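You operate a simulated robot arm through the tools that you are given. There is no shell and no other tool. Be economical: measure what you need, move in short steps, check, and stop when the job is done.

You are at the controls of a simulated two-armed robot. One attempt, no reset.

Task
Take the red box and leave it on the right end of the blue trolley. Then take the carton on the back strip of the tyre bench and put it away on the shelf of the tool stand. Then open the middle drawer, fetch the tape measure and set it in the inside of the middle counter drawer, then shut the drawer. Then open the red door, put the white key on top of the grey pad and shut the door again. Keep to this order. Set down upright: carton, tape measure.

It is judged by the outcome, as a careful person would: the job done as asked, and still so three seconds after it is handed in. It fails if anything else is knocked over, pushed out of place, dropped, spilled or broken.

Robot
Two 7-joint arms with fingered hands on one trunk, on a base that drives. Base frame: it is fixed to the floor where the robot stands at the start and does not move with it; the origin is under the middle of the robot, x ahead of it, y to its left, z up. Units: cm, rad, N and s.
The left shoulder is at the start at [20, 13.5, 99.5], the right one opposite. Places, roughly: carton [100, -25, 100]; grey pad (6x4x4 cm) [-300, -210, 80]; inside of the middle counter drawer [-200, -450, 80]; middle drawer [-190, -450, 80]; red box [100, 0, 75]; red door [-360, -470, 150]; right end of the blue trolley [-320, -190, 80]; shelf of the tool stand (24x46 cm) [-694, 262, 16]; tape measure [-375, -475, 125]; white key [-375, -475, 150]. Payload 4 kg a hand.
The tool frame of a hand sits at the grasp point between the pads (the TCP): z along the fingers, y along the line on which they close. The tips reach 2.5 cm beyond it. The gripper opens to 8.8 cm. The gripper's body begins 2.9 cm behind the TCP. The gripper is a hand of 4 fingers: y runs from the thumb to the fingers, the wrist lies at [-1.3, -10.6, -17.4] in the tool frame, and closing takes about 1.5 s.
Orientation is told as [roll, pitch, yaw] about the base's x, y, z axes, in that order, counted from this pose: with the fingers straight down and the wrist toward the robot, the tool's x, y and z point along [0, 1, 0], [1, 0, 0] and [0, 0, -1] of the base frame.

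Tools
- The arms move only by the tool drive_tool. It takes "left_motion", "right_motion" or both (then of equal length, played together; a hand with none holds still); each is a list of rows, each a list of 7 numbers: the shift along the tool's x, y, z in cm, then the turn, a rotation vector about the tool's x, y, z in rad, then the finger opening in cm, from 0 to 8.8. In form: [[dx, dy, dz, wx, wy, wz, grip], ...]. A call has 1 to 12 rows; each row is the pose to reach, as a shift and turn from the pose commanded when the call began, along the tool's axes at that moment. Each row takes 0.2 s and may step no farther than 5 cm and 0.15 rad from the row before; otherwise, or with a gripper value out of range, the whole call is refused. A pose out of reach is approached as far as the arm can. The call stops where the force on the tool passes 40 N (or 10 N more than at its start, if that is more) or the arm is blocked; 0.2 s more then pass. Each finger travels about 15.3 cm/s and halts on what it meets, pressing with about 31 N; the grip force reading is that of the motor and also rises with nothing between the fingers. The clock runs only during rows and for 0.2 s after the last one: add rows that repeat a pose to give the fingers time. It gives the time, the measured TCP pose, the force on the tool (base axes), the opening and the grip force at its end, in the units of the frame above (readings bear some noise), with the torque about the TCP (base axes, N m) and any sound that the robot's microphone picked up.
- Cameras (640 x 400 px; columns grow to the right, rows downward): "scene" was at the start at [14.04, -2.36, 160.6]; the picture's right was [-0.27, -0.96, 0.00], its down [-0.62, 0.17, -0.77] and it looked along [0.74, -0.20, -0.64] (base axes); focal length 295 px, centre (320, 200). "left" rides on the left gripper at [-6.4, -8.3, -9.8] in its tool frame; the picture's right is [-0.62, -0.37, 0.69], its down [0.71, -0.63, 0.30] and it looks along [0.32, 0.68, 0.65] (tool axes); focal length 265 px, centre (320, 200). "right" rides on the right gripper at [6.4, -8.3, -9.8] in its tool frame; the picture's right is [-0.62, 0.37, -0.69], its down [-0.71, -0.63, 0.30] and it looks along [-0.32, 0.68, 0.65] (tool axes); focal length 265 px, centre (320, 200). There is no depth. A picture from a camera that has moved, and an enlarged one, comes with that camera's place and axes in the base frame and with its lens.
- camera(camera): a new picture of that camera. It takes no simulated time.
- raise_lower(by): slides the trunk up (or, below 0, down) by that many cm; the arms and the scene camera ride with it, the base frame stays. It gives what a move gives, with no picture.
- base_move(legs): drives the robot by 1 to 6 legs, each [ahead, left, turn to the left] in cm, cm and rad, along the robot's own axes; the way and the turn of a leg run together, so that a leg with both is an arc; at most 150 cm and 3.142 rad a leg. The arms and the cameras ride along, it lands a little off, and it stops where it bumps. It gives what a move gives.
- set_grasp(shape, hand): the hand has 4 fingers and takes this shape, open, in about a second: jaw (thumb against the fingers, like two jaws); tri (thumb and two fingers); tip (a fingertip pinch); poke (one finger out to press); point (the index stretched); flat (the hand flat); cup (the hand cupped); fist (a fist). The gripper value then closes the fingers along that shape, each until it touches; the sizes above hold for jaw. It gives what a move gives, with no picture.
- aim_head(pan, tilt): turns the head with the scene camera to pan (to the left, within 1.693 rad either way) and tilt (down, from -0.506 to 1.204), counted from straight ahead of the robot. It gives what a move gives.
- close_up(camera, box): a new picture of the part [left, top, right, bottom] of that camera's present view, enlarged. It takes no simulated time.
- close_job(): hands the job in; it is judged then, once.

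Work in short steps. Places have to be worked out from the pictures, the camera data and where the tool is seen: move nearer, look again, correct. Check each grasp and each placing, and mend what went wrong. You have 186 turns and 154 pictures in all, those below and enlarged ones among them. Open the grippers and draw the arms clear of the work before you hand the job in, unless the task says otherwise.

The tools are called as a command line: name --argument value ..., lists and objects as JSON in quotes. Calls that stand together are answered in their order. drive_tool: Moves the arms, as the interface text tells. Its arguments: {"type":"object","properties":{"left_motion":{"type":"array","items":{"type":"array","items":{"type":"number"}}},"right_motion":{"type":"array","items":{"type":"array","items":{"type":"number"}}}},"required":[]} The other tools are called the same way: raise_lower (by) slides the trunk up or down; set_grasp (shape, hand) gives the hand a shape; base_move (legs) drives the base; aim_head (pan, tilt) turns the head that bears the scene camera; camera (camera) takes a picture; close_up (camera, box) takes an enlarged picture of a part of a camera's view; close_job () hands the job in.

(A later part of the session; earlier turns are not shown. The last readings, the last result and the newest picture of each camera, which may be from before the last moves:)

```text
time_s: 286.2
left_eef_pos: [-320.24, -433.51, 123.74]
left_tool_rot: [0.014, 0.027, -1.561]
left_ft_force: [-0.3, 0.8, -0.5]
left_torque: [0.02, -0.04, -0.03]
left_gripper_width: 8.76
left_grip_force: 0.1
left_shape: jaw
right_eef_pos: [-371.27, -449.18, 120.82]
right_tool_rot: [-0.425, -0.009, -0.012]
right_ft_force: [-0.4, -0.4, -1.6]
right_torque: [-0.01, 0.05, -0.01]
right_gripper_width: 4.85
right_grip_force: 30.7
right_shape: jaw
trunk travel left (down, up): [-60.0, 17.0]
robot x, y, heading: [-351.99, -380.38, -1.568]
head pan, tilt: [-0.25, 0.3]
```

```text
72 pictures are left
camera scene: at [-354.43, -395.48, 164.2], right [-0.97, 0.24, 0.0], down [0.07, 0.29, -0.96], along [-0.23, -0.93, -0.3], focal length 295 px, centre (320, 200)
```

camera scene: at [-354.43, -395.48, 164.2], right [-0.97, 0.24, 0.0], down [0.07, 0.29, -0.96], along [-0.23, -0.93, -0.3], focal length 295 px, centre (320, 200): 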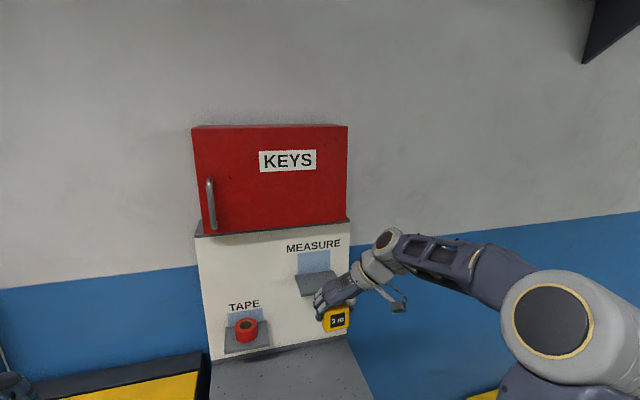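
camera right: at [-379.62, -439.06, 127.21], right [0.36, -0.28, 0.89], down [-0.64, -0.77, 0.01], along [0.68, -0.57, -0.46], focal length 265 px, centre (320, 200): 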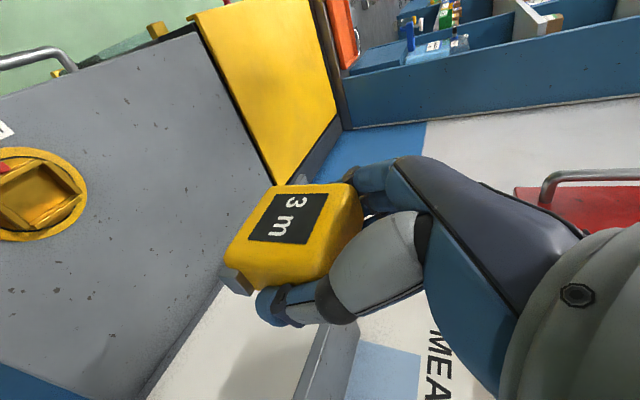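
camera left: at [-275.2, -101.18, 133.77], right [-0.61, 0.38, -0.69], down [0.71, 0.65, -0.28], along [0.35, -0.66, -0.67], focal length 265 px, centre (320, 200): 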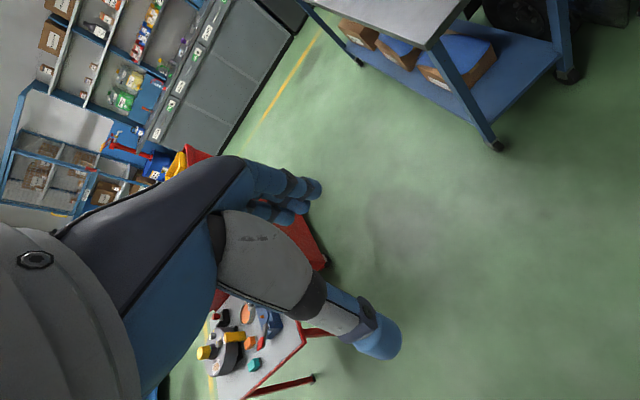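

Tape measure held (bottom ≈5 cm below TCP). Return to the open drawer.

base_move --legs '[[-19, 0, 0], [0, 105, 0], [-13, 0, 0], [0, 67, 0]]'

aim_head --pan 0 --tilt 0.8

camera --camera "scene"

camera --camera "right"

```text
time_s: 296.9
left_eef_pos: [-150.52, -404.11, 123.74]
left_tool_rot: [0.017, 0.029, -1.588]
left_ft_force: [0.5, 0.0, -0.6]
left_torque: [0.03, 0.0, -0.03]
left_gripper_width: 8.79
left_grip_force: 0.0
left_shape: jaw
right_eef_pos: [-201.77, -418.42, 121.01]
right_tool_rot: [-0.425, -0.011, -0.043]
right_ft_force: [0.2, -0.8, -1.5]
right_torque: [-0.05, -0.01, 0.0]
right_gripper_width: 4.87
right_grip_force: 30.7
right_shape: jaw
trunk travel left (down, up): [-60.0, 17.0]
robot x, y, heading: [-180.22, -350.31, -1.594]
head pan, tilt: [-0.25, 0.3]
```

```text
time_s: 297.8
left_eef_pos: [-150.25, -404.21, 123.82]
left_tool_rot: [0.017, 0.029, -1.587]
left_ft_force: [-0.5, -0.5, 0.4]
left_torque: [-0.03, 0.01, 0.01]
left_gripper_width: 8.78
left_grip_force: 0.2
left_shape: jaw
right_eef_pos: [-201.77, -418.38, 120.94]
right_tool_rot: [-0.424, -0.009, -0.038]
right_ft_force: [-0.4, 0.3, -1.6]
right_torque: [0.0, 0.0, -0.03]
right_gripper_width: 4.86
right_grip_force: 31.3
right_shape: jaw
trunk travel left (down, up): [-60.0, 17.0]
robot x, y, heading: [-180.33, -350.09, -1.595]
head pan, tilt: [0.0, 0.799]
```

```text
71 pictures are left
camera scene: at [-181.18, -364.26, 159.77], right [-1.0, 0.03, 0.0], down [0.02, 0.72, -0.7], along [-0.02, -0.7, -0.72], focal length 295 px, centre (320, 200)
```

scene: 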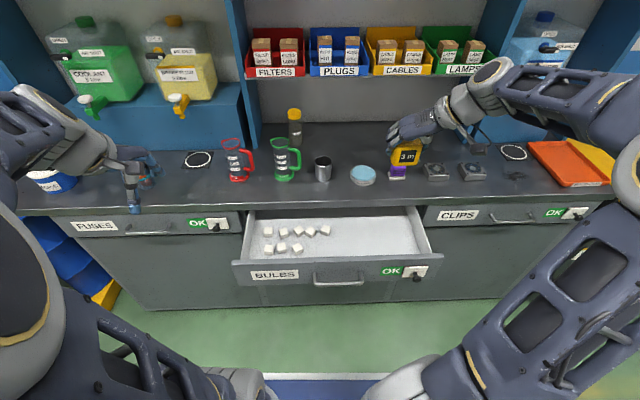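

```text
70 pictures are left
camera right: at [-209.89, -408.08, 127.22], right [0.35, -0.29, 0.89], down [-0.66, -0.75, 0.01], along [0.67, -0.59, -0.46], focal length 265 px, centre (320, 200)
```

right: 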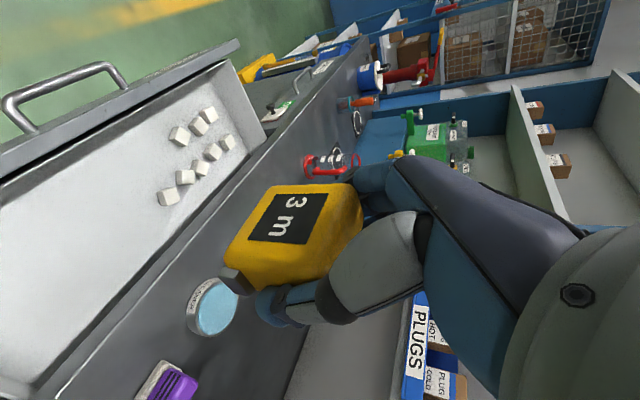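

Drawer floor ≈z 75.5; free area around x −201, y −421. Lower the tape vertically to just above, then inspect.

drive_tool --right_motion '[[1.3, 0, 3.7, 0, 0, 0, 0], [2.6, 0, 7.4, 0, 0, 0, 0], [3.9, 0, 11.1, 0, 0, 0, 0], [5.2, 0, 14.8, 0, 0, 0, 0], [6.5, 0, 18.5, 0, 0, 0, 0], [7.8, 0, 22.1, 0, 0, 0, 0], [9.1, 0, 25.8, 0, 0, 0, 0], [10.4, 0, 29.5, 0, 0, 0, 0], [11.7, 0, 33.1, 0, 0, 0, 0], [11.7, 0, 33.1, 0, 0, 0, 0]]'

camera --camera "scene"

camera --camera "right"

```text
time_s: 300.0
left_eef_pos: [-150.46, -404.1, 123.8]
left_tool_rot: [0.016, 0.029, -1.588]
left_ft_force: [-0.8, 0.0, 0.0]
left_torque: [-0.03, 0.01, 0.0]
left_gripper_width: 8.75
left_grip_force: 0.0
left_shape: jaw
right_eef_pos: [-201.6, -421.36, 85.94]
right_tool_rot: [-0.423, -0.011, -0.04]
right_ft_force: [1.7, 0.6, -2.0]
right_torque: [0.04, 0.0, 0.03]
right_gripper_width: 4.87
right_grip_force: 30.9
right_shape: jaw
trunk travel left (down, up): [-60.0, 17.0]
robot x, y, heading: [-180.82, -349.77, -1.589]
head pan, tilt: [0.0, 0.799]
```

```text
69 pictures are left
camera scene: at [-181.17, -364.25, 159.76], right [-1.0, 0.02, 0.0], down [0.02, 0.72, -0.7], along [-0.02, -0.7, -0.72], focal length 295 px, centre (320, 200)
```

scene: 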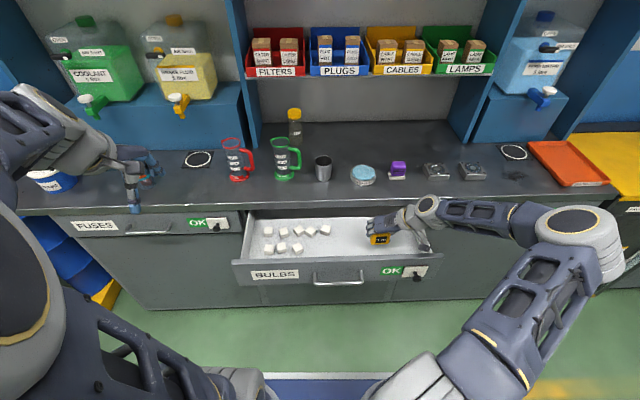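

```text
68 pictures are left
camera right: at [-209.66, -411.08, 92.21], right [0.35, -0.29, 0.89], down [-0.66, -0.75, 0.01], along [0.67, -0.59, -0.46], focal length 265 px, centre (320, 200)
```

right: 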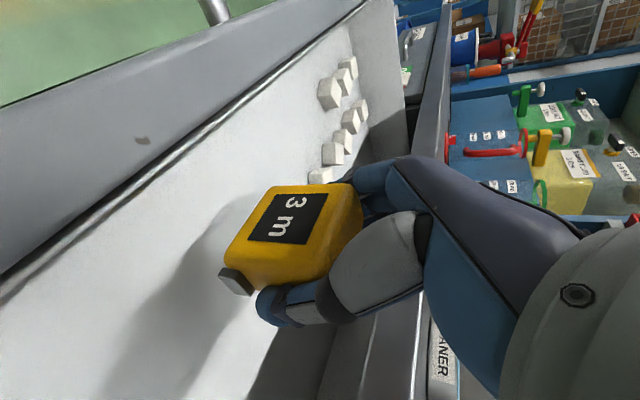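

Clear. Lower further in fine vertical steps.

drive_tool --right_motion '[[0.6, 0, 1.4, 0, 0, 0, 0], [1.2, 0, 2.7, 0, 0, 0, 0], [1.6, 0, 3.65, 0, 0, 0, 0], [1.6, 0, 3.65, 0, 0, 0, 0]]'

drive_tool --right_motion '[[0.12, 0, 0.27, 0, 0, 0, 0], [0.24, 0, 0.55, 0, 0, 0, 0], [0.24, 0, 0.55, 0, 0, 0, 0]]'

camera --camera "right"

```text
time_s: 301.0
left_eef_pos: [-150.5, -404.03, 123.87]
left_tool_rot: [0.014, 0.027, -1.588]
left_ft_force: [0.6, 0.9, -0.1]
left_torque: [-0.02, 0.02, 0.03]
left_gripper_width: 8.76
left_grip_force: 0.1
left_shape: jaw
right_eef_pos: [-201.6, -421.41, 81.88]
right_tool_rot: [-0.425, -0.01, -0.04]
right_ft_force: [1.0, -0.2, -1.1]
right_torque: [0.02, 0.01, 0.04]
right_gripper_width: 4.84
right_grip_force: 31.2
right_shape: jaw
trunk travel left (down, up): [-60.0, 17.0]
robot x, y, heading: [-180.56, -350.27, -1.593]
head pan, tilt: [0.0, 0.799]
```

```text
time_s: 301.8
left_eef_pos: [-150.29, -404.19, 123.65]
left_tool_rot: [0.016, 0.027, -1.589]
left_ft_force: [-0.2, 0.3, 0.9]
left_torque: [0.03, 0.01, 0.01]
left_gripper_width: 8.78
left_grip_force: 0.0
left_shape: jaw
right_eef_pos: [-201.59, -421.37, 81.38]
right_tool_rot: [-0.424, -0.009, -0.041]
right_ft_force: [0.6, -0.2, -1.1]
right_torque: [0.02, 0.01, -0.01]
right_gripper_width: 4.85
right_grip_force: 31.1
right_shape: jaw
trunk travel left (down, up): [-60.0, 17.0]
robot x, y, heading: [-181.23, -350.18, -1.595]
head pan, tilt: [0.0, 0.799]
```

```text
67 pictures are left
camera right: at [-209.58, -411.08, 87.57], right [0.35, -0.29, 0.89], down [-0.66, -0.75, 0.01], along [0.67, -0.59, -0.46], focal length 265 px, centre (320, 200)
```

right: 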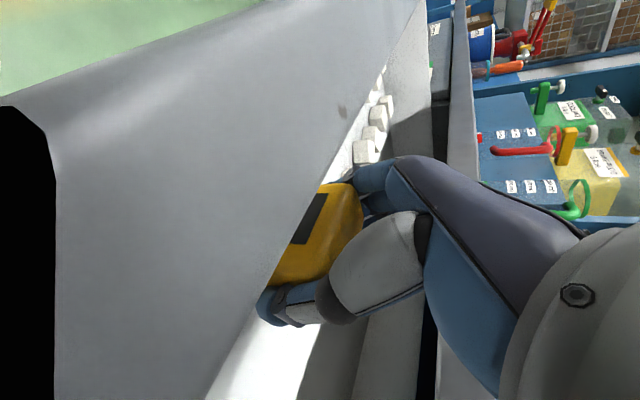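

The hand camera is right above the drawer front; I raise 3 cm, shift 4 cm deeper, and lower again so nothing touches the panel.

drive_tool --right_motion '[[-1.22, 0, -2.74, 0, 0, 0, 0], [-3, 0, -1.9, 0, 0, 0, 0], [-4.87, 0, -1.11, 0, 0, 0, 0], [-4.26, 0, 0.26, 0, 0, 0, 0], [-3.65, 0, 1.63, 0, 0, 0, 0], [-3.65, 0, 1.63, 0, 0, 0, 0]]'

camera --camera "right"

close_up --camera "scene" --box '[300, 180, 480, 300]'

```text
time_s: 303.2
left_eef_pos: [-150.51, -404.16, 123.74]
left_tool_rot: [0.017, 0.028, -1.589]
left_ft_force: [-0.1, -0.2, 0.2]
left_torque: [-0.03, -0.01, -0.03]
left_gripper_width: 8.81
left_grip_force: 0.0
left_shape: jaw
right_eef_pos: [-201.76, -425.43, 81.26]
right_tool_rot: [-0.425, -0.01, -0.039]
right_ft_force: [-0.1, -0.6, -1.4]
right_torque: [0.01, -0.02, -0.02]
right_gripper_width: 4.84
right_grip_force: 31.7
right_shape: jaw
trunk travel left (down, up): [-60.0, 17.0]
robot x, y, heading: [-180.84, -349.85, -1.595]
head pan, tilt: [0.0, 0.799]
```

```text
66 pictures are left
camera right: at [-209.79, -415.03, 87.61], right [0.35, -0.29, 0.89], down [-0.66, -0.75, 0.01], along [0.67, -0.59, -0.46], focal length 265 px, centre (320, 200)
```

right: 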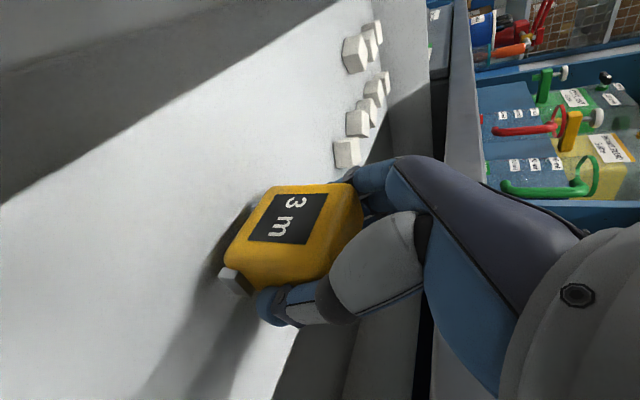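

```text
3.33 times, centred on (390, 240) of scene
camera zoom: at [-181.17, -364.26, 159.76], right [-1.0, 0.02, 0.0], down [0.02, 0.72, -0.7], along [-0.02, -0.7, -0.72], focal length 983 px, centre (87, 67)
```

zoom: 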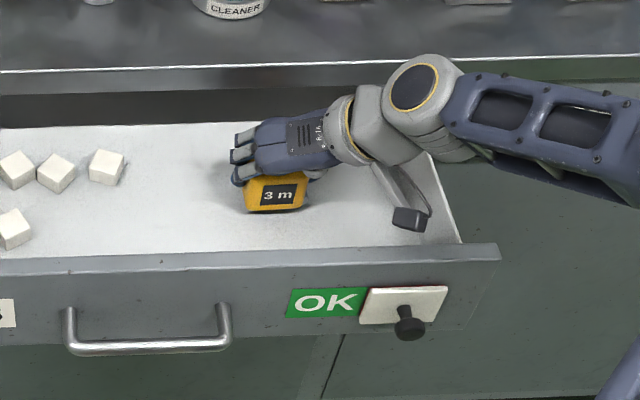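

Good view now. Continue lowering to contact.

drive_tool --right_motion '[[0.12, 0, 0.27, 0, 0, 0, 0], [0.24, 0, 0.55, 0, 0, 0, 0], [0.24, 0, 0.55, 0, 0, 0, 0]]'

drive_tool --right_motion '[[0.12, 0, 0.27, 0, 0, 0, 0], [0.24, 0, 0.55, 0, 0, 0, 0], [0.24, 0, 0.55, 0, 0, 0, 0]]'

```text
time_s: 304.0
left_eef_pos: [-150.38, -404.18, 123.77]
left_tool_rot: [0.016, 0.028, -1.587]
left_ft_force: [0.3, 0.2, 0.4]
left_torque: [0.02, -0.01, -0.04]
left_gripper_width: 8.77
left_grip_force: 0.0
left_shape: jaw
right_eef_pos: [-201.67, -425.42, 80.76]
right_tool_rot: [-0.425, -0.011, -0.041]
right_ft_force: [-0.8, 0.0, -2.0]
right_torque: [0.01, -0.02, -0.02]
right_gripper_width: 4.86
right_grip_force: 31.1
right_shape: jaw
trunk travel left (down, up): [-60.0, 17.0]
robot x, y, heading: [-180.65, -349.86, -1.599]
head pan, tilt: [0.0, 0.799]
```

```text
time_s: 304.8
left_eef_pos: [-150.33, -404.18, 123.84]
left_tool_rot: [0.016, 0.029, -1.589]
left_ft_force: [0.3, -0.3, 0.9]
left_torque: [-0.01, -0.01, 0.0]
left_gripper_width: 8.77
left_grip_force: 0.0
left_shape: jaw
right_eef_pos: [-201.65, -425.39, 80.2]
right_tool_rot: [-0.425, -0.01, -0.04]
right_ft_force: [-0.1, -0.3, -1.4]
right_torque: [-0.07, 0.01, 0.01]
right_gripper_width: 4.85
right_grip_force: 30.9
right_shape: jaw
trunk travel left (down, up): [-60.0, 17.0]
robot x, y, heading: [-180.67, -350.44, -1.598]
head pan, tilt: [0.0, 0.799]
```

drive_tool --right_motion '[[0.12, 0, 0.27, 0, 0, 0, 0], [0.24, 0, 0.55, 0, 0, 0, 0], [0.36, 0, 0.82, 0, 0, 0, 0], [0.36, 0, 0.82, 0, 0, 0, 0]]'

camera --camera "right"

```text
time_s: 305.8
left_eef_pos: [-150.35, -404.14, 123.86]
left_tool_rot: [0.016, 0.027, -1.591]
left_ft_force: [-0.9, -0.5, 0.1]
left_torque: [0.0, -0.03, 0.02]
left_gripper_width: 8.75
left_grip_force: 0.1
left_shape: jaw
right_eef_pos: [-201.64, -425.58, 79.6]
right_tool_rot: [-0.429, -0.012, -0.039]
right_ft_force: [-0.3, -0.4, 28.1]
right_torque: [1.08, 0.41, 0.3]
right_gripper_width: 4.83
right_grip_force: 31.2
right_shape: jaw
trunk travel left (down, up): [-60.0, 17.0]
robot x, y, heading: [-180.6, -350.19, -1.595]
head pan, tilt: [0.0, 0.799]
```

```text
64 pictures are left
camera right: at [-209.7, -415.15, 85.78], right [0.35, -0.29, 0.89], down [-0.66, -0.75, 0.01], along [0.67, -0.59, -0.45], focal length 265 px, centre (320, 200)
```

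right: 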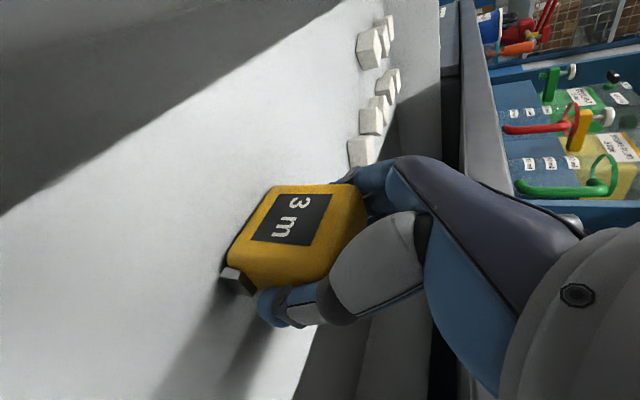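

close_up --camera "scene" --box '[340, 200, 440, 270]'

```text
5.71 times, centred on (390, 235) of scene
camera zoom: at [-181.15, -364.18, 159.81], right [-1.0, 0.02, 0.0], down [0.02, 0.72, -0.7], along [-0.02, -0.7, -0.72], focal length 1685 px, centre (-80, 0)
```

zoom: 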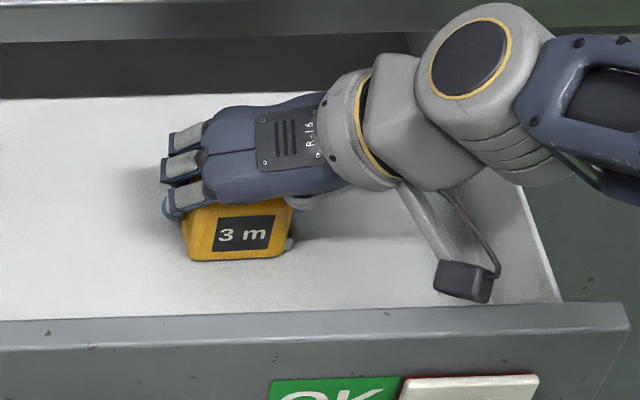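

Tape sits on the floor. Ease a touch and open.

drive_tool --right_motion '[[-0.08, 0, -0.18, 0, 0, 0, 4.5], [-0.08, 0, -0.18, 0, 0, 0, 5.5], [-0.08, 0, -0.18, 0, 0, 0, 7], [-0.08, 0, -0.18, 0, 0, 0, 8.5], [-0.08, 0, -0.18, 0, 0, 0, 8.5], [-0.08, 0, -0.18, 0, 0, 0, 8.5]]'

camera --camera "right"

close_up --camera "scene" --box '[340, 200, 440, 270]'

```text
time_s: 307.2
left_eef_pos: [-150.36, -404.27, 123.81]
left_tool_rot: [0.015, 0.028, -1.59]
left_ft_force: [-0.4, -0.1, 0.4]
left_torque: [0.0, -0.02, -0.02]
left_gripper_width: 8.79
left_grip_force: 0.1
left_shape: jaw
right_eef_pos: [-201.73, -425.37, 79.51]
right_tool_rot: [-0.424, -0.009, -0.04]
right_ft_force: [-0.3, -1.3, 0.0]
right_torque: [-0.01, -0.02, -0.03]
right_gripper_width: 4.84
right_grip_force: 30.3
right_shape: jaw
trunk travel left (down, up): [-60.0, 17.0]
robot x, y, heading: [-180.63, -350.09, -1.595]
head pan, tilt: [0.0, 0.799]
```

```text
62 pictures are left
camera right: at [-209.73, -415.08, 85.75], right [0.35, -0.29, 0.89], down [-0.66, -0.75, 0.01], along [0.67, -0.59, -0.46], focal length 265 px, centre (320, 200)
```

right: 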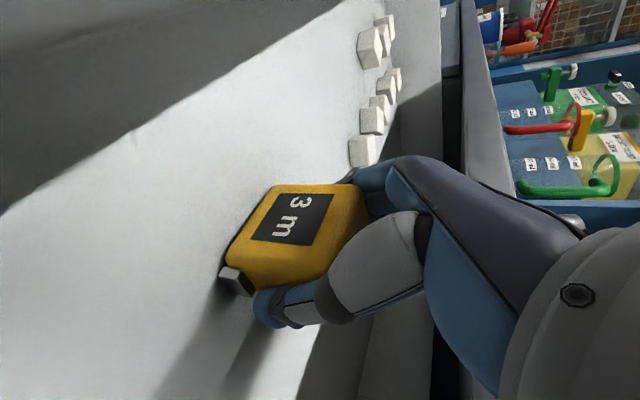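

```text
5.71 times, centred on (390, 235) of scene
camera zoom: at [-181.17, -364.26, 159.75], right [-1.0, 0.02, 0.0], down [0.02, 0.72, -0.7], along [-0.02, -0.7, -0.72], focal length 1685 px, centre (-80, 0)
```

zoom: 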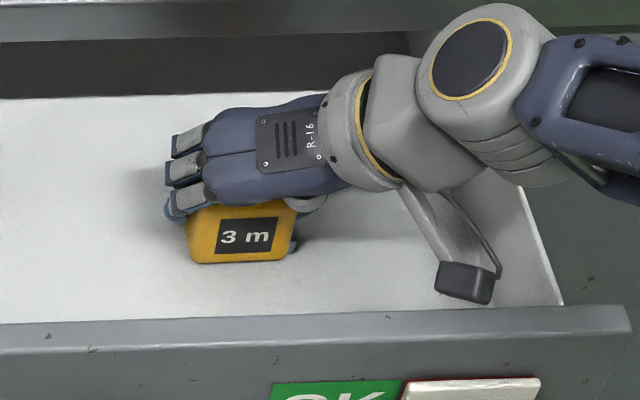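

The fingers have not opened yet (width 4.84). Command open again with more time.

drive_tool --right_motion '[[0, 0, 0, 0, 0, 0, 8.5], [0, 0, 0, 0, 0, 0, 8.5], [0, 0, 0, 0, 0, 0, 8.5], [0, 0, 0, 0, 0, 0, 8.5], [0, 0, 0, 0, 0, 0, 8.5], [0, 0, 0, 0, 0, 0, 8.5], [0, 0, 0, 0, 0, 0, 8.5]]'

close_up --camera "scene" --box '[340, 200, 440, 270]'

```text
time_s: 308.8
left_eef_pos: [-150.44, -404.15, 123.88]
left_tool_rot: [0.015, 0.027, -1.587]
left_ft_force: [0.1, 0.6, 1.3]
left_torque: [-0.03, -0.01, 0.04]
left_gripper_width: 8.77
left_grip_force: 0.1
left_shape: jaw
right_eef_pos: [-201.61, -425.34, 79.58]
right_tool_rot: [-0.425, -0.011, -0.041]
right_ft_force: [-0.1, 0.6, -1.1]
right_torque: [0.01, -0.01, -0.01]
right_gripper_width: 4.83
right_grip_force: 31.0
right_shape: jaw
trunk travel left (down, up): [-60.0, 17.0]
robot x, y, heading: [-180.73, -350.14, -1.59]
head pan, tilt: [0.0, 0.799]
```

```text
5.71 times, centred on (390, 235) of scene
camera zoom: at [-181.17, -364.26, 159.76], right [-1.0, 0.02, 0.0], down [0.02, 0.72, -0.7], along [-0.02, -0.7, -0.72], focal length 1685 px, centre (-80, 0)
```

zoom: 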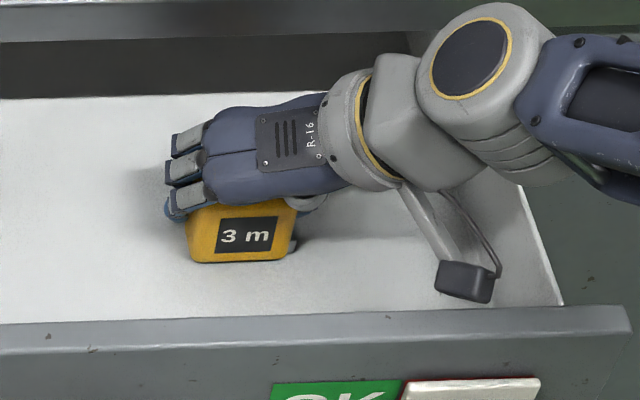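

Gripper value isn't opening the hand; re-issue the jaw shape, which opens the hand.

set_grasp --shape "jaw" --hand "right"

close_up --camera "scene" --box '[340, 200, 440, 270]'

```text
time_s: 309.7
left_eef_pos: [-150.41, -404.06, 123.73]
left_tool_rot: [0.015, 0.028, -1.588]
left_ft_force: [0.3, -0.8, -0.1]
left_torque: [0.02, -0.01, 0.0]
left_gripper_width: 8.75
left_grip_force: 0.1
left_shape: jaw
right_eef_pos: [-201.69, -425.43, 79.55]
right_tool_rot: [-0.425, -0.011, -0.041]
right_ft_force: [1.3, -0.7, 1.4]
right_torque: [0.0, 0.08, 0.01]
right_gripper_width: 8.8
right_grip_force: 0.2
right_shape: jaw
trunk travel left (down, up): [-60.0, 17.0]
robot x, y, heading: [-180.99, -350.39, -1.596]
head pan, tilt: [0.0, 0.799]
```

```text
5.71 times, centred on (390, 235) of scene
camera zoom: at [-181.17, -364.25, 159.77], right [-1.0, 0.02, 0.0], down [0.02, 0.72, -0.7], along [-0.02, -0.7, -0.72], focal length 1685 px, centre (-80, 0)
```

zoom: 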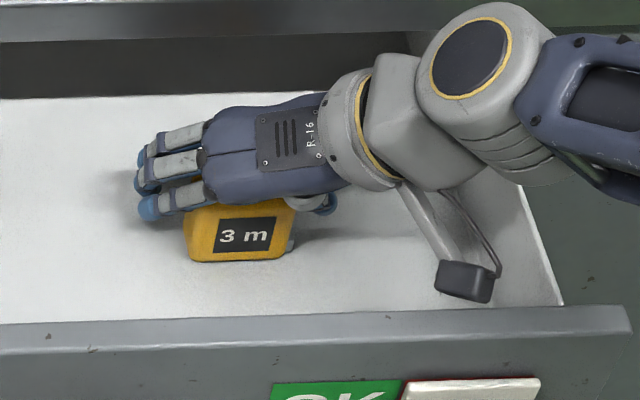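

Open now. Withdraw along the finger axis, then up.

drive_tool --right_motion '[[0, 0, -2, 0, 0, 0, 8.8], [0, 0, -5, 0, 0, 0, 8.8], [0, 0, -9, 0, 0, 0, 8.8], [-1, 0, -13, 0, 0, 0, 8.8], [-3, 0, -17, 0, 0, 0, 8.8], [-5, 0, -21, 0, 0, 0, 8.8], [-7, 0, -25, 0, 0, 0, 8.8], [-8, 0, -29, 0, 0, 0, 8.8], [-8, 0, -29, 0, 0, 0, 8.8]]'

close_up --camera "scene" --box '[220, 190, 460, 300]'

```text
time_s: 311.7
left_eef_pos: [-150.43, -404.2, 123.75]
left_tool_rot: [0.015, 0.029, -1.588]
left_ft_force: [0.6, 0.6, 0.4]
left_torque: [0.0, 0.0, 0.0]
left_gripper_width: 8.74
left_grip_force: 0.0
left_shape: jaw
right_eef_pos: [-201.68, -420.61, 109.35]
right_tool_rot: [-0.424, -0.009, -0.04]
right_ft_force: [0.3, -0.3, 0.3]
right_torque: [-0.01, 0.01, -0.02]
right_gripper_width: 8.79
right_grip_force: 0.0
right_shape: jaw
trunk travel left (down, up): [-60.0, 17.0]
robot x, y, heading: [-180.57, -349.9, -1.597]
head pan, tilt: [0.0, 0.799]
```

```text
2.67 times, centred on (340, 245) of scene
camera zoom: at [-181.18, -364.26, 159.76], right [-1.0, 0.02, 0.0], down [0.02, 0.72, -0.7], along [-0.02, -0.7, -0.72], focal length 786 px, centre (267, 80)
```

zoom: 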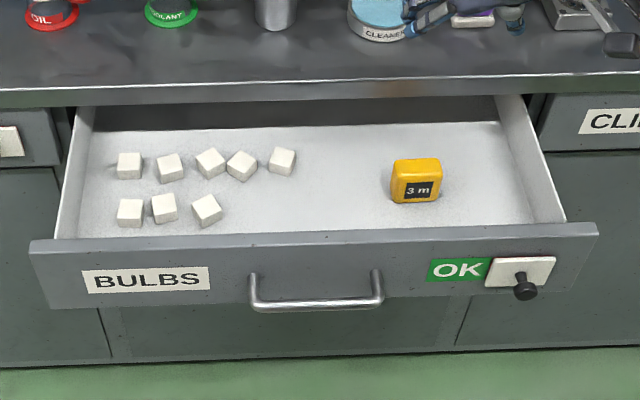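

Tape stands upright in the drawer. To shut it I'll push the panel with the left hand's closed fingers pointing forward; first back the base 12 cm for room.

base_move --legs '[[-12, 0, 0.024]]'

drive_tool --left_motion '[[-2, 1, 3.9, -0.12, 0, 0, 4], [-4, 2, 7.8, -0.24, 0, 0, 2], [-6, 3, 11.7, -0.36, 0, 0, 0], [-8, 4, 15.6, -0.48, 0, 0, 0], [-10, 5, 19.5, -0.6, 0, 0, 0], [-12, 6, 23.4, -0.72, 0, 0, 0], [-14, 7, 27.3, -0.84, 0, 0, 0], [-16, 8, 31.2, -0.96, 0, 0, 0], [-18, 9, 35.1, -1.08, 0, 0, 0], [-20, 9.5, 39, -1.2, 0, 0, 0], [-22, 10, 43, -1.3, 0, 0, 0], [-22, 10, 43, -1.3, 0, 0, 0]]'

camera --camera "scene"

```text
time_s: 312.9
left_eef_pos: [-148.82, -391.2, 123.78]
left_tool_rot: [0.018, 0.026, -1.562]
left_ft_force: [0.3, 0.3, -0.8]
left_torque: [0.02, -0.01, -0.04]
left_gripper_width: 8.76
left_grip_force: 0.0
left_shape: jaw
right_eef_pos: [-199.73, -409.09, 109.39]
right_tool_rot: [-0.424, -0.011, -0.012]
right_ft_force: [-0.3, 0.4, -0.3]
right_torque: [0.0, 0.02, -0.02]
right_gripper_width: 8.8
right_grip_force: 0.0
right_shape: jaw
trunk travel left (down, up): [-60.0, 17.0]
robot x, y, heading: [-180.59, -337.86, -1.566]
head pan, tilt: [0.0, 0.799]
```

```text
time_s: 315.2
left_eef_pos: [-156.47, -409.9, 86.01]
left_tool_rot: [-0.088, -1.164, -1.549]
left_ft_force: [0.2, -0.4, -0.7]
left_torque: [0.02, 0.01, 0.02]
left_gripper_width: 0.02
left_grip_force: 30.9
left_shape: jaw
left hand out of reach, approached as far as the arm can: row 3, 4, 5, 6, 7, 8, 9, 10, 11
right_eef_pos: [-199.68, -409.21, 109.51]
right_tool_rot: [-0.423, -0.009, -0.014]
right_ft_force: [0.4, 0.8, -0.5]
right_torque: [-0.01, 0.01, 0.03]
right_gripper_width: 8.8
right_grip_force: 0.1
right_shape: jaw
trunk travel left (down, up): [-60.0, 17.0]
robot x, y, heading: [-180.74, -338.28, -1.566]
head pan, tilt: [0.0, 0.799]
stopped in row 11 (left hand): the force on the tool passed its limit at 55 N (the readings are from after the stop); the commanded pose is now the measured one
```

```text
57 pictures are left
camera scene: at [-180.65, -352.12, 159.76], right [-1.0, 0.0, 0.0], down [0.0, 0.72, -0.7], along [0.0, -0.7, -0.72], focal length 295 px, centre (320, 200)
```

scene: 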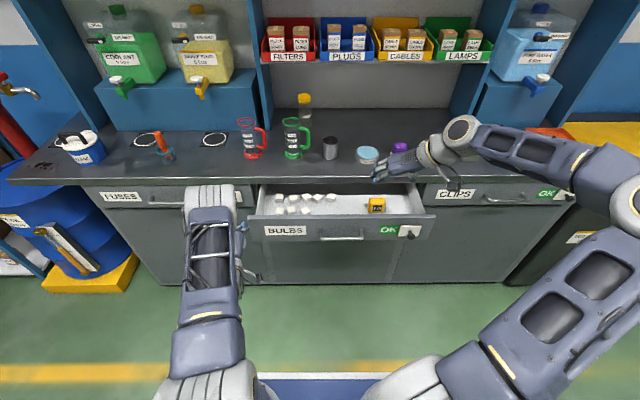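

The left arm can't take that pose here and brushed the drawer corner. I retract it along its path and will push with the right hand instead.

drive_tool --left_motion '[[1, 2, -3.5, 0, 0, 0, 0], [2, 4.5, -7, 0.1, 0, 0, 0], [3, 7.5, -10, 0.22, 0, 0, 0], [4, 10.5, -13, 0.34, 0, 0, 0], [4.8, 13.5, -16, 0.46, 0, 0, 0], [5.6, 16.5, -19, 0.58, 0, 0, 0], [6.4, 19.5, -22, 0.7, 0, 0, 0], [7, 22, -25, 0.82, 0, 0, 0], [7.4, 24.5, -28, 0.94, 0, 0, 0], [7.7, 26.5, -31, 1.06, 0, 0, 0], [7.7, 27.3, -32.1, 1.16, 0, 0, 0], [7.7, 27.3, -32.1, 1.16, 0, 0, 0]]'

close_up --camera "scene" --box '[220, 160, 480, 270]'

```text
time_s: 317.8
left_eef_pos: [-146.19, -391.6, 123.42]
left_tool_rot: [-0.036, -0.007, -1.633]
left_ft_force: [0.0, 1.0, -0.4]
left_torque: [0.01, -0.01, 0.0]
left_gripper_width: 0.0
left_grip_force: 30.7
left_shape: jaw
left hand out of reach, approached as far as the arm can: row 1, 2
right_eef_pos: [-199.63, -409.14, 109.28]
right_tool_rot: [-0.424, -0.011, -0.013]
right_ft_force: [-0.4, 0.8, 0.2]
right_torque: [0.0, 0.03, 0.0]
right_gripper_width: 8.8
right_grip_force: 0.1
right_shape: jaw
trunk travel left (down, up): [-60.0, 17.0]
robot x, y, heading: [-180.86, -337.89, -1.569]
head pan, tilt: [0.0, 0.799]
```

```text
2.46 times, centred on (350, 215) of scene
camera zoom: at [-180.65, -352.13, 159.76], right [-1.0, 0.0, 0.0], down [0.0, 0.72, -0.7], along [0.0, -0.7, -0.72], focal length 726 px, centre (246, 163)
```

zoom: 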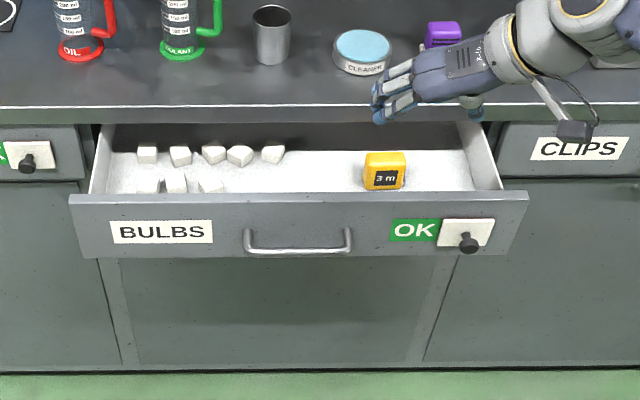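

All is intact. Now bring the right hand, fingers closed and pointing forward, in front of the drawer handle.

drive_tool --right_motion '[[3, 1.8, 2, 0, -0.12, 0, 4], [6, 3.6, 4, 0, -0.25, 0, 2], [8.8, 5.4, 7, 0, -0.38, 0, 0], [11.5, 7.2, 10, 0, -0.51, 0, 0], [14, 9, 13, 0, -0.64, 0, 0], [16.5, 10.8, 16, 0, -0.76, 0, 0], [19, 12.6, 19.5, 0, -0.88, 0, 0], [21, 12.6, 22.1, 0, -0.9, 0, 0], [21, 12.6, 22.1, 0, -0.9, 0, 0]]'

camera --camera "scene"

```text
time_s: 319.8
left_eef_pos: [-146.21, -391.63, 123.45]
left_tool_rot: [-0.036, -0.007, -1.632]
left_ft_force: [0.0, -0.5, 0.6]
left_torque: [0.01, 0.02, 0.02]
left_gripper_width: 0.0
left_grip_force: 31.3
left_shape: jaw
right_eef_pos: [-186.65, -399.4, 80.74]
right_tool_rot: [-1.324, -0.009, -0.014]
right_ft_force: [-0.3, 0.2, 0.3]
right_torque: [-0.02, -0.02, -0.01]
right_gripper_width: 0.0
right_grip_force: 31.2
right_shape: jaw
trunk travel left (down, up): [-60.0, 17.0]
robot x, y, heading: [-180.69, -337.98, -1.571]
head pan, tilt: [0.0, 0.799]
```

```text
55 pictures are left
camera scene: at [-180.64, -352.12, 159.76], right [-1.0, 0.0, 0.0], down [0.0, 0.72, -0.7], along [0.0, -0.7, -0.72], focal length 295 px, centre (320, 200)
```

scene: 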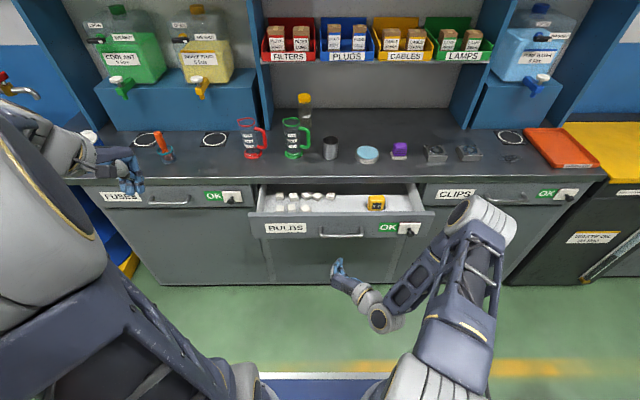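

Push forward slowly.

drive_tool --right_motion '[[-0.6, 0, 2.4, 0, 0, 0, 0], [-1.2, 0, 4.8, 0, 0, 0, 0], [-1.8, 0, 7.2, 0, 0, 0, 0], [-2.4, 0, 9.6, 0, 0, 0, 0], [-3, 0, 12, 0, 0, 0, 0], [-3.6, 0, 14.4, 0, 0, 0, 0], [-4.2, 0, 16.8, 0, 0, 0, 0], [-4.6, 0, 18.4, 0, 0, 0, 0]]'

camera --camera "scene"

```text
time_s: 321.6
left_eef_pos: [-146.25, -391.6, 123.41]
left_tool_rot: [-0.034, -0.006, -1.633]
left_ft_force: [0.0, -0.9, -0.5]
left_torque: [-0.03, 0.0, -0.02]
left_gripper_width: 0.03
left_grip_force: 31.5
left_shape: jaw
right_eef_pos: [-186.76, -418.18, 80.67]
right_tool_rot: [-1.324, -0.011, -0.011]
right_ft_force: [-0.4, -0.3, 0.7]
right_torque: [-0.01, 0.0, 0.01]
right_gripper_width: 0.01
right_grip_force: 31.2
right_shape: jaw
trunk travel left (down, up): [-60.0, 17.0]
robot x, y, heading: [-180.45, -337.98, -1.568]
head pan, tilt: [0.0, 0.799]
```

```text
54 pictures are left
camera scene: at [-180.65, -352.12, 159.76], right [-1.0, 0.0, 0.0], down [0.0, 0.72, -0.7], along [0.0, -0.7, -0.72], focal length 295 px, centre (320, 200)
```

scene: 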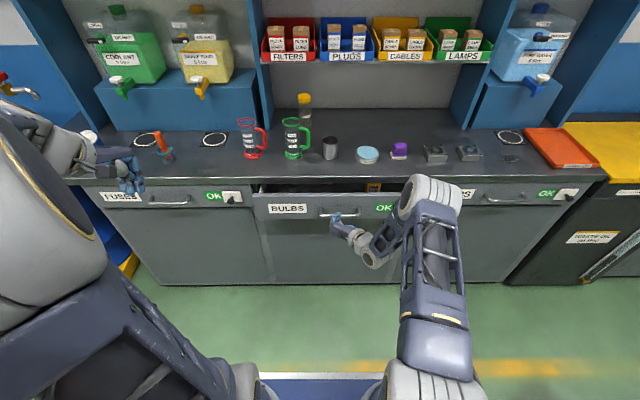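

Closing well. Continue the remaining ~9 cm until it stops.

drive_tool --right_motion '[[-0.5, 0, 2, 0, 0, 0, 0], [-1, 0, 4, 0, 0, 0, 0], [-1.5, 0, 6, 0, 0, 0, 0], [-1.9, 0, 7.5, 0, 0, 0, 0], [-2.2, 0, 8.7, 0, 0, 0, 0], [-2.5, 0, 10, 0, 0, 0, 0]]'

close_up --camera "scene" --box '[230, 150, 470, 270]'

```text
time_s: 322.7
left_eef_pos: [-146.33, -391.64, 123.25]
left_tool_rot: [-0.036, -0.006, -1.632]
left_ft_force: [-0.4, -0.2, -0.9]
left_torque: [-0.01, 0.03, 0.01]
left_gripper_width: 0.02
left_grip_force: 31.0
left_shape: jaw
right_eef_pos: [-187.11, -425.68, 80.53]
right_tool_rot: [-1.319, -0.012, -0.006]
right_ft_force: [-0.2, 0.2, 0.3]
right_torque: [0.0, -0.01, 0.01]
right_gripper_width: 0.0
right_grip_force: 31.4
right_shape: jaw
trunk travel left (down, up): [-60.0, 17.0]
robot x, y, heading: [-180.78, -338.25, -1.566]
head pan, tilt: [0.0, 0.799]
stopped in row 5 (right hand): the force on the tool passed its limit at 61 N (the readings are from after the stop); the commanded pose is now the measured one
```

```text
2.67 times, centred on (350, 210) of scene
camera zoom: at [-180.65, -352.1, 159.76], right [-1.0, 0.0, 0.0], down [0.0, 0.72, -0.7], along [0.0, -0.7, -0.72], focal length 786 px, centre (240, 173)
```

zoom: 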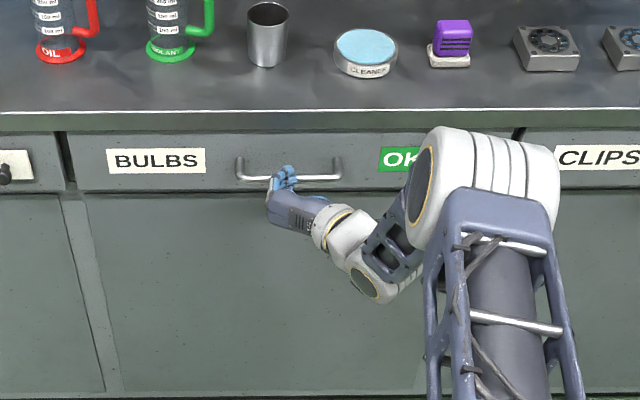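

Drawer is fully shut. Retract the hand, keeping its forward orientation (useful for the door handle), and raise it.

drive_tool --right_motion '[[1, 0, -4, 0, 0, 0, 0], [2, 0, -8, 0, 0, 0, 0], [2.5, 0, -11, 0, 0, 0, 2], [-1.5, 0, -13, 0, 0, 0, 4], [-6, 0, -14, 0, 0, 0, 4], [-10.5, 0, -15, 0, 0, 0, 4], [-15, 0, -16, 0, 0, 0, 4], [-19.5, 0, -17, 0, 0, 0, 4], [-24, 0, -18, 0, 0, 0, 4], [-28.5, 0, -19, 0, 0, 0, 4], [-33, 0, -20, 0, 0, 0, 4]]'

raise_lower --by 15

base_move --legs '[[-5, 0, 0], [0, -65, 0], [21, 0, 0], [0, -90, 0]]'

aim_head --pan -0.3 --tilt 0.45

camera --camera "scene"

```text
time_s: 325.1
left_eef_pos: [-146.29, -391.59, 123.32]
left_tool_rot: [-0.037, -0.007, -1.635]
left_ft_force: [-0.6, -0.8, -0.1]
left_torque: [-0.04, 0.0, 0.01]
left_gripper_width: 0.01
left_grip_force: 30.7
left_shape: jaw
right_eef_pos: [-187.14, -414.53, 117.44]
right_tool_rot: [-1.321, -0.012, -0.008]
right_ft_force: [0.3, -0.4, 0.5]
right_torque: [-0.03, -0.02, 0.04]
right_gripper_width: 1.77
right_grip_force: 0.1
right_shape: jaw
trunk travel left (down, up): [-60.0, 17.0]
robot x, y, heading: [-180.35, -338.06, -1.567]
head pan, tilt: [0.0, 0.799]
```

```text
time_s: 326.8
left_eef_pos: [-146.35, -391.55, 138.43]
left_tool_rot: [-0.035, -0.007, -1.634]
left_ft_force: [-0.2, 0.0, 0.3]
left_torque: [0.01, 0.01, 0.02]
left_gripper_width: 0.0
left_grip_force: 30.8
left_shape: jaw
right_eef_pos: [-187.21, -414.47, 132.5]
right_tool_rot: [-1.322, -0.013, -0.008]
right_ft_force: [0.2, 0.7, 0.4]
right_torque: [0.03, -0.02, 0.0]
right_gripper_width: 3.98
right_grip_force: 0.0
right_shape: jaw
trunk travel left (down, up): [-75.0, 2.0]
robot x, y, heading: [-180.54, -337.58, -1.574]
head pan, tilt: [0.0, 0.799]
```

```text
time_s: 336.5
left_eef_pos: [-299.11, -407.85, 138.41]
left_tool_rot: [-0.036, -0.007, -1.631]
left_ft_force: [-0.4, 0.5, 0.3]
left_torque: [-0.01, 0.0, -0.02]
left_gripper_width: 0.01
left_grip_force: 30.8
left_shape: jaw
right_eef_pos: [-339.89, -430.9, 132.54]
right_tool_rot: [-1.321, -0.013, -0.002]
right_ft_force: [-0.4, -0.4, 0.5]
right_torque: [-0.02, -0.01, 0.01]
right_gripper_width: 3.95
right_grip_force: 0.0
right_shape: jaw
trunk travel left (down, up): [-75.0, 2.0]
robot x, y, heading: [-333.62, -354.26, -1.57]
head pan, tilt: [0.0, 0.799]
```

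```text
time_s: 337.3
left_eef_pos: [-299.11, -407.78, 138.25]
left_tool_rot: [-0.035, -0.007, -1.629]
left_ft_force: [0.7, -0.1, -0.5]
left_torque: [0.01, 0.0, -0.02]
left_gripper_width: 0.0
left_grip_force: 31.5
left_shape: jaw
right_eef_pos: [-340.01, -430.91, 132.48]
right_tool_rot: [-1.32, -0.012, -0.004]
right_ft_force: [0.0, 0.2, -0.3]
right_torque: [0.02, 0.0, -0.03]
right_gripper_width: 3.97
right_grip_force: 0.0
right_shape: jaw
trunk travel left (down, up): [-75.0, 2.0]
robot x, y, heading: [-333.67, -354.09, -1.565]
head pan, tilt: [-0.3, 0.45]
```

```text
52 pictures are left
camera scene: at [-336.32, -369.18, 177.8], right [-0.96, 0.29, 0.0], down [0.13, 0.42, -0.9], along [-0.26, -0.86, -0.44], focal length 295 px, centre (320, 200)
```

scene: 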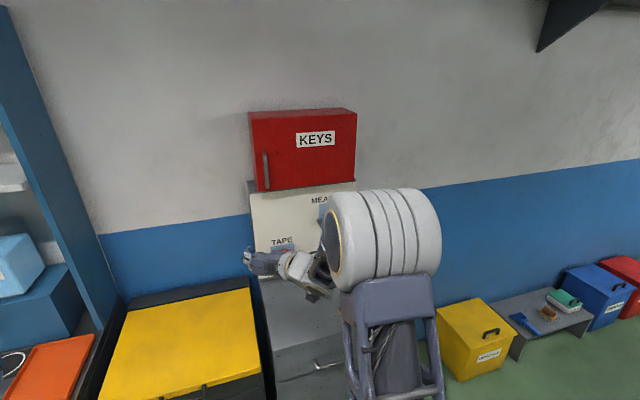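

Handle bar ≈(−345.8,−463,143.5). Raise the hand to that height and line up, then drive ahead 22 cm.

drive_tool --right_motion '[[-3, -1.5, -0.8, 0, 0, 0, 5], [-6, -3, -1.5, 0, 0, 0, 5], [-9, -4.5, -2.2, 0, 0, 0, 5], [-10.7, -5.8, -2.7, 0, 0, 0, 5], [-10.7, -5.8, -2.7, 0, 0, 0, 5]]'

base_move --legs '[[20, 0, 0]]'

camera --camera "right"

camera --camera "scene"

```text
time_s: 338.5
left_eef_pos: [-299.01, -407.87, 138.35]
left_tool_rot: [-0.035, -0.006, -1.63]
left_ft_force: [-1.0, 0.4, 0.6]
left_torque: [0.0, 0.01, 0.01]
left_gripper_width: 0.0
left_grip_force: 31.0
left_shape: jaw
right_eef_pos: [-346.06, -430.89, 143.28]
right_tool_rot: [-1.321, -0.01, -0.003]
right_ft_force: [-0.6, -0.7, 0.0]
right_torque: [-0.01, 0.01, 0.0]
right_gripper_width: 4.96
right_grip_force: 0.0
right_shape: jaw
trunk travel left (down, up): [-75.0, 2.0]
robot x, y, heading: [-333.78, -354.1, -1.566]
head pan, tilt: [-0.3, 0.45]
```

```text
time_s: 340.1
left_eef_pos: [-299.06, -427.81, 138.46]
left_tool_rot: [-0.035, -0.008, -1.631]
left_ft_force: [0.3, 0.5, 0.9]
left_torque: [-0.04, -0.02, 0.01]
left_gripper_width: 0.0
left_grip_force: 30.9
left_shape: jaw
right_eef_pos: [-346.02, -450.86, 143.21]
right_tool_rot: [-1.321, -0.01, -0.003]
right_ft_force: [0.8, 0.2, 0.2]
right_torque: [0.0, 0.0, 0.01]
right_gripper_width: 4.96
right_grip_force: 0.1
right_shape: jaw
trunk travel left (down, up): [-75.0, 2.0]
robot x, y, heading: [-333.34, -374.18, -1.566]
head pan, tilt: [-0.3, 0.45]
```

```text
51 pictures are left
camera right: at [-354.25, -439.69, 139.46], right [0.36, 0.52, 0.78], down [-0.64, -0.47, 0.61], along [0.68, -0.72, 0.16], focal length 265 px, centre (320, 200)
```

right: 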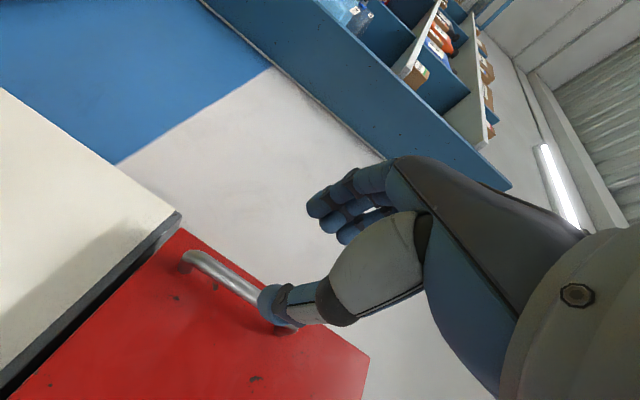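

```text
50 pictures are left
camera scene: at [-336.23, -389.18, 177.81], right [-0.96, 0.29, 0.0], down [0.13, 0.42, -0.9], along [-0.26, -0.86, -0.44], focal length 295 px, centre (320, 200)
```

scene: 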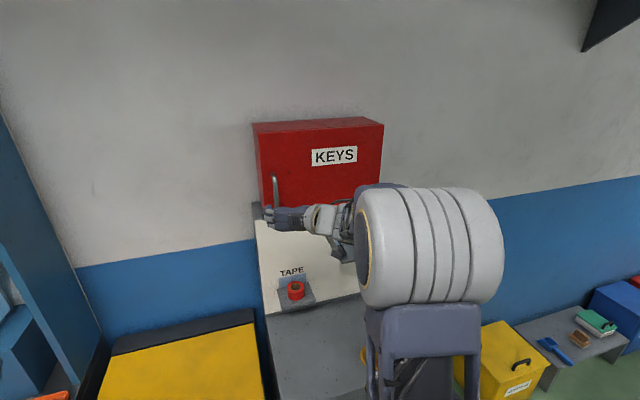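

Handle at x≈−346, z 137.5–148: aligned. Advance 12.2 cm.

drive_tool --right_motion '[[-1, 0, 4, 0, 0, 0, 5], [-2, 0, 8, 0, 0, 0, 5], [-2.6, 0, 10.4, 0, 0, 0, 5], [-2.95, 0, 11.8, 0, 0, 0, 5], [-2.95, 0, 11.8, 0, 0, 0, 5]]'

camera --camera "right"

```text
time_s: 341.3
left_eef_pos: [-298.92, -427.85, 138.33]
left_tool_rot: [-0.036, -0.008, -1.63]
left_ft_force: [-0.7, 0.5, -1.1]
left_torque: [0.02, -0.04, 0.01]
left_gripper_width: 0.0
left_grip_force: 31.3
left_shape: jaw
right_eef_pos: [-345.88, -463.13, 143.14]
right_tool_rot: [-1.321, -0.012, -0.004]
right_ft_force: [-0.2, 0.2, 0.3]
right_torque: [0.02, 0.0, 0.02]
right_gripper_width: 4.97
right_grip_force: 0.1
right_shape: jaw
trunk travel left (down, up): [-75.0, 2.0]
robot x, y, heading: [-333.31, -374.14, -1.565]
head pan, tilt: [-0.3, 0.45]
```

```text
49 pictures are left
camera right: at [-354.18, -451.92, 139.3], right [0.36, 0.52, 0.78], down [-0.64, -0.47, 0.61], along [0.68, -0.72, 0.16], focal length 265 px, centre (320, 200)
```

right: 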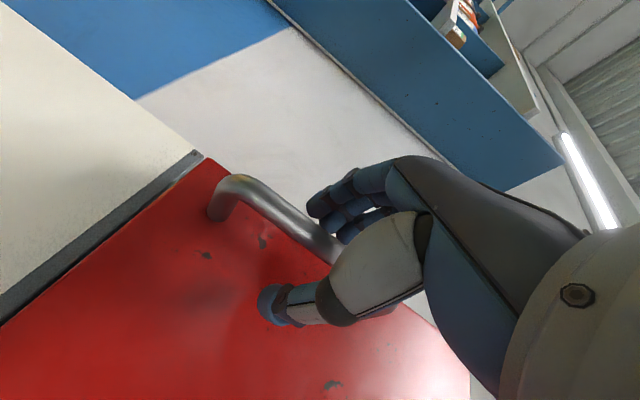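

Bar is between thumb and fingers. Close and give a gentle pull.

drive_tool --right_motion '[[0, 0, 0, 0, 0, 0, 3], [0, 0, 0, 0, 0, 0, 1], [0, 0, 0, 0, 0, 0, 0], [0, 0, 0, 0, 0, 0, 0], [0, 0, 0, 0, 0, 0, 0], [0, 0, 0, 0, 0, 0, 0]]'

drive_tool --right_motion '[[0.25, 0, -1, 0, 0, 0, 0], [0.5, 0, -2, 0, 0, 0, 0], [0.73, -0.1, -3, 0, 0, 0, 0], [0.73, -0.1, -3, 0, 0, 0, 0]]'

camera --camera "scene"

```text
time_s: 342.7
left_eef_pos: [-298.94, -427.96, 138.43]
left_tool_rot: [-0.035, -0.004, -1.63]
left_ft_force: [0.0, 0.4, 0.7]
left_torque: [0.0, 0.01, 0.0]
left_gripper_width: 0.02
left_grip_force: 30.3
left_shape: jaw
right_eef_pos: [-346.1, -463.06, 143.09]
right_tool_rot: [-1.321, -0.01, -0.007]
right_ft_force: [-8.1, -1.9, -0.8]
right_torque: [0.03, -0.05, -0.01]
right_gripper_width: 0.0
right_grip_force: 31.0
right_shape: jaw
trunk travel left (down, up): [-75.0, 2.0]
robot x, y, heading: [-333.67, -374.13, -1.565]
head pan, tilt: [-0.3, 0.45]
```

```text
time_s: 343.7
left_eef_pos: [-299.15, -427.96, 138.44]
left_tool_rot: [-0.034, -0.004, -1.631]
left_ft_force: [-0.2, -0.8, 0.0]
left_torque: [0.02, -0.01, -0.03]
left_gripper_width: 0.0
left_grip_force: 30.8
left_shape: jaw
right_eef_pos: [-346.34, -460.13, 143.24]
right_tool_rot: [-1.32, -0.009, -0.008]
right_ft_force: [-21.3, -6.2, -3.3]
right_torque: [0.03, 0.01, 0.01]
right_gripper_width: 0.16
right_grip_force: 30.7
right_shape: jaw
trunk travel left (down, up): [-75.0, 2.0]
robot x, y, heading: [-333.3, -374.24, -1.568]
head pan, tilt: [-0.3, 0.45]
```

```text
48 pictures are left
camera scene: at [-336.37, -389.25, 177.8], right [-0.96, 0.29, 0.0], down [0.13, 0.42, -0.9], along [-0.26, -0.86, -0.44], focal length 295 px, centre (320, 200)
```

scene: 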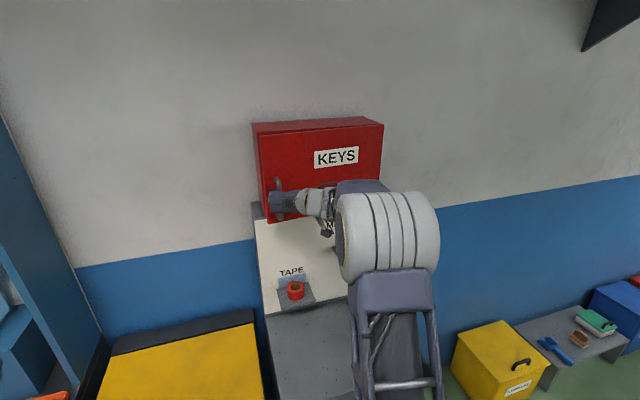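

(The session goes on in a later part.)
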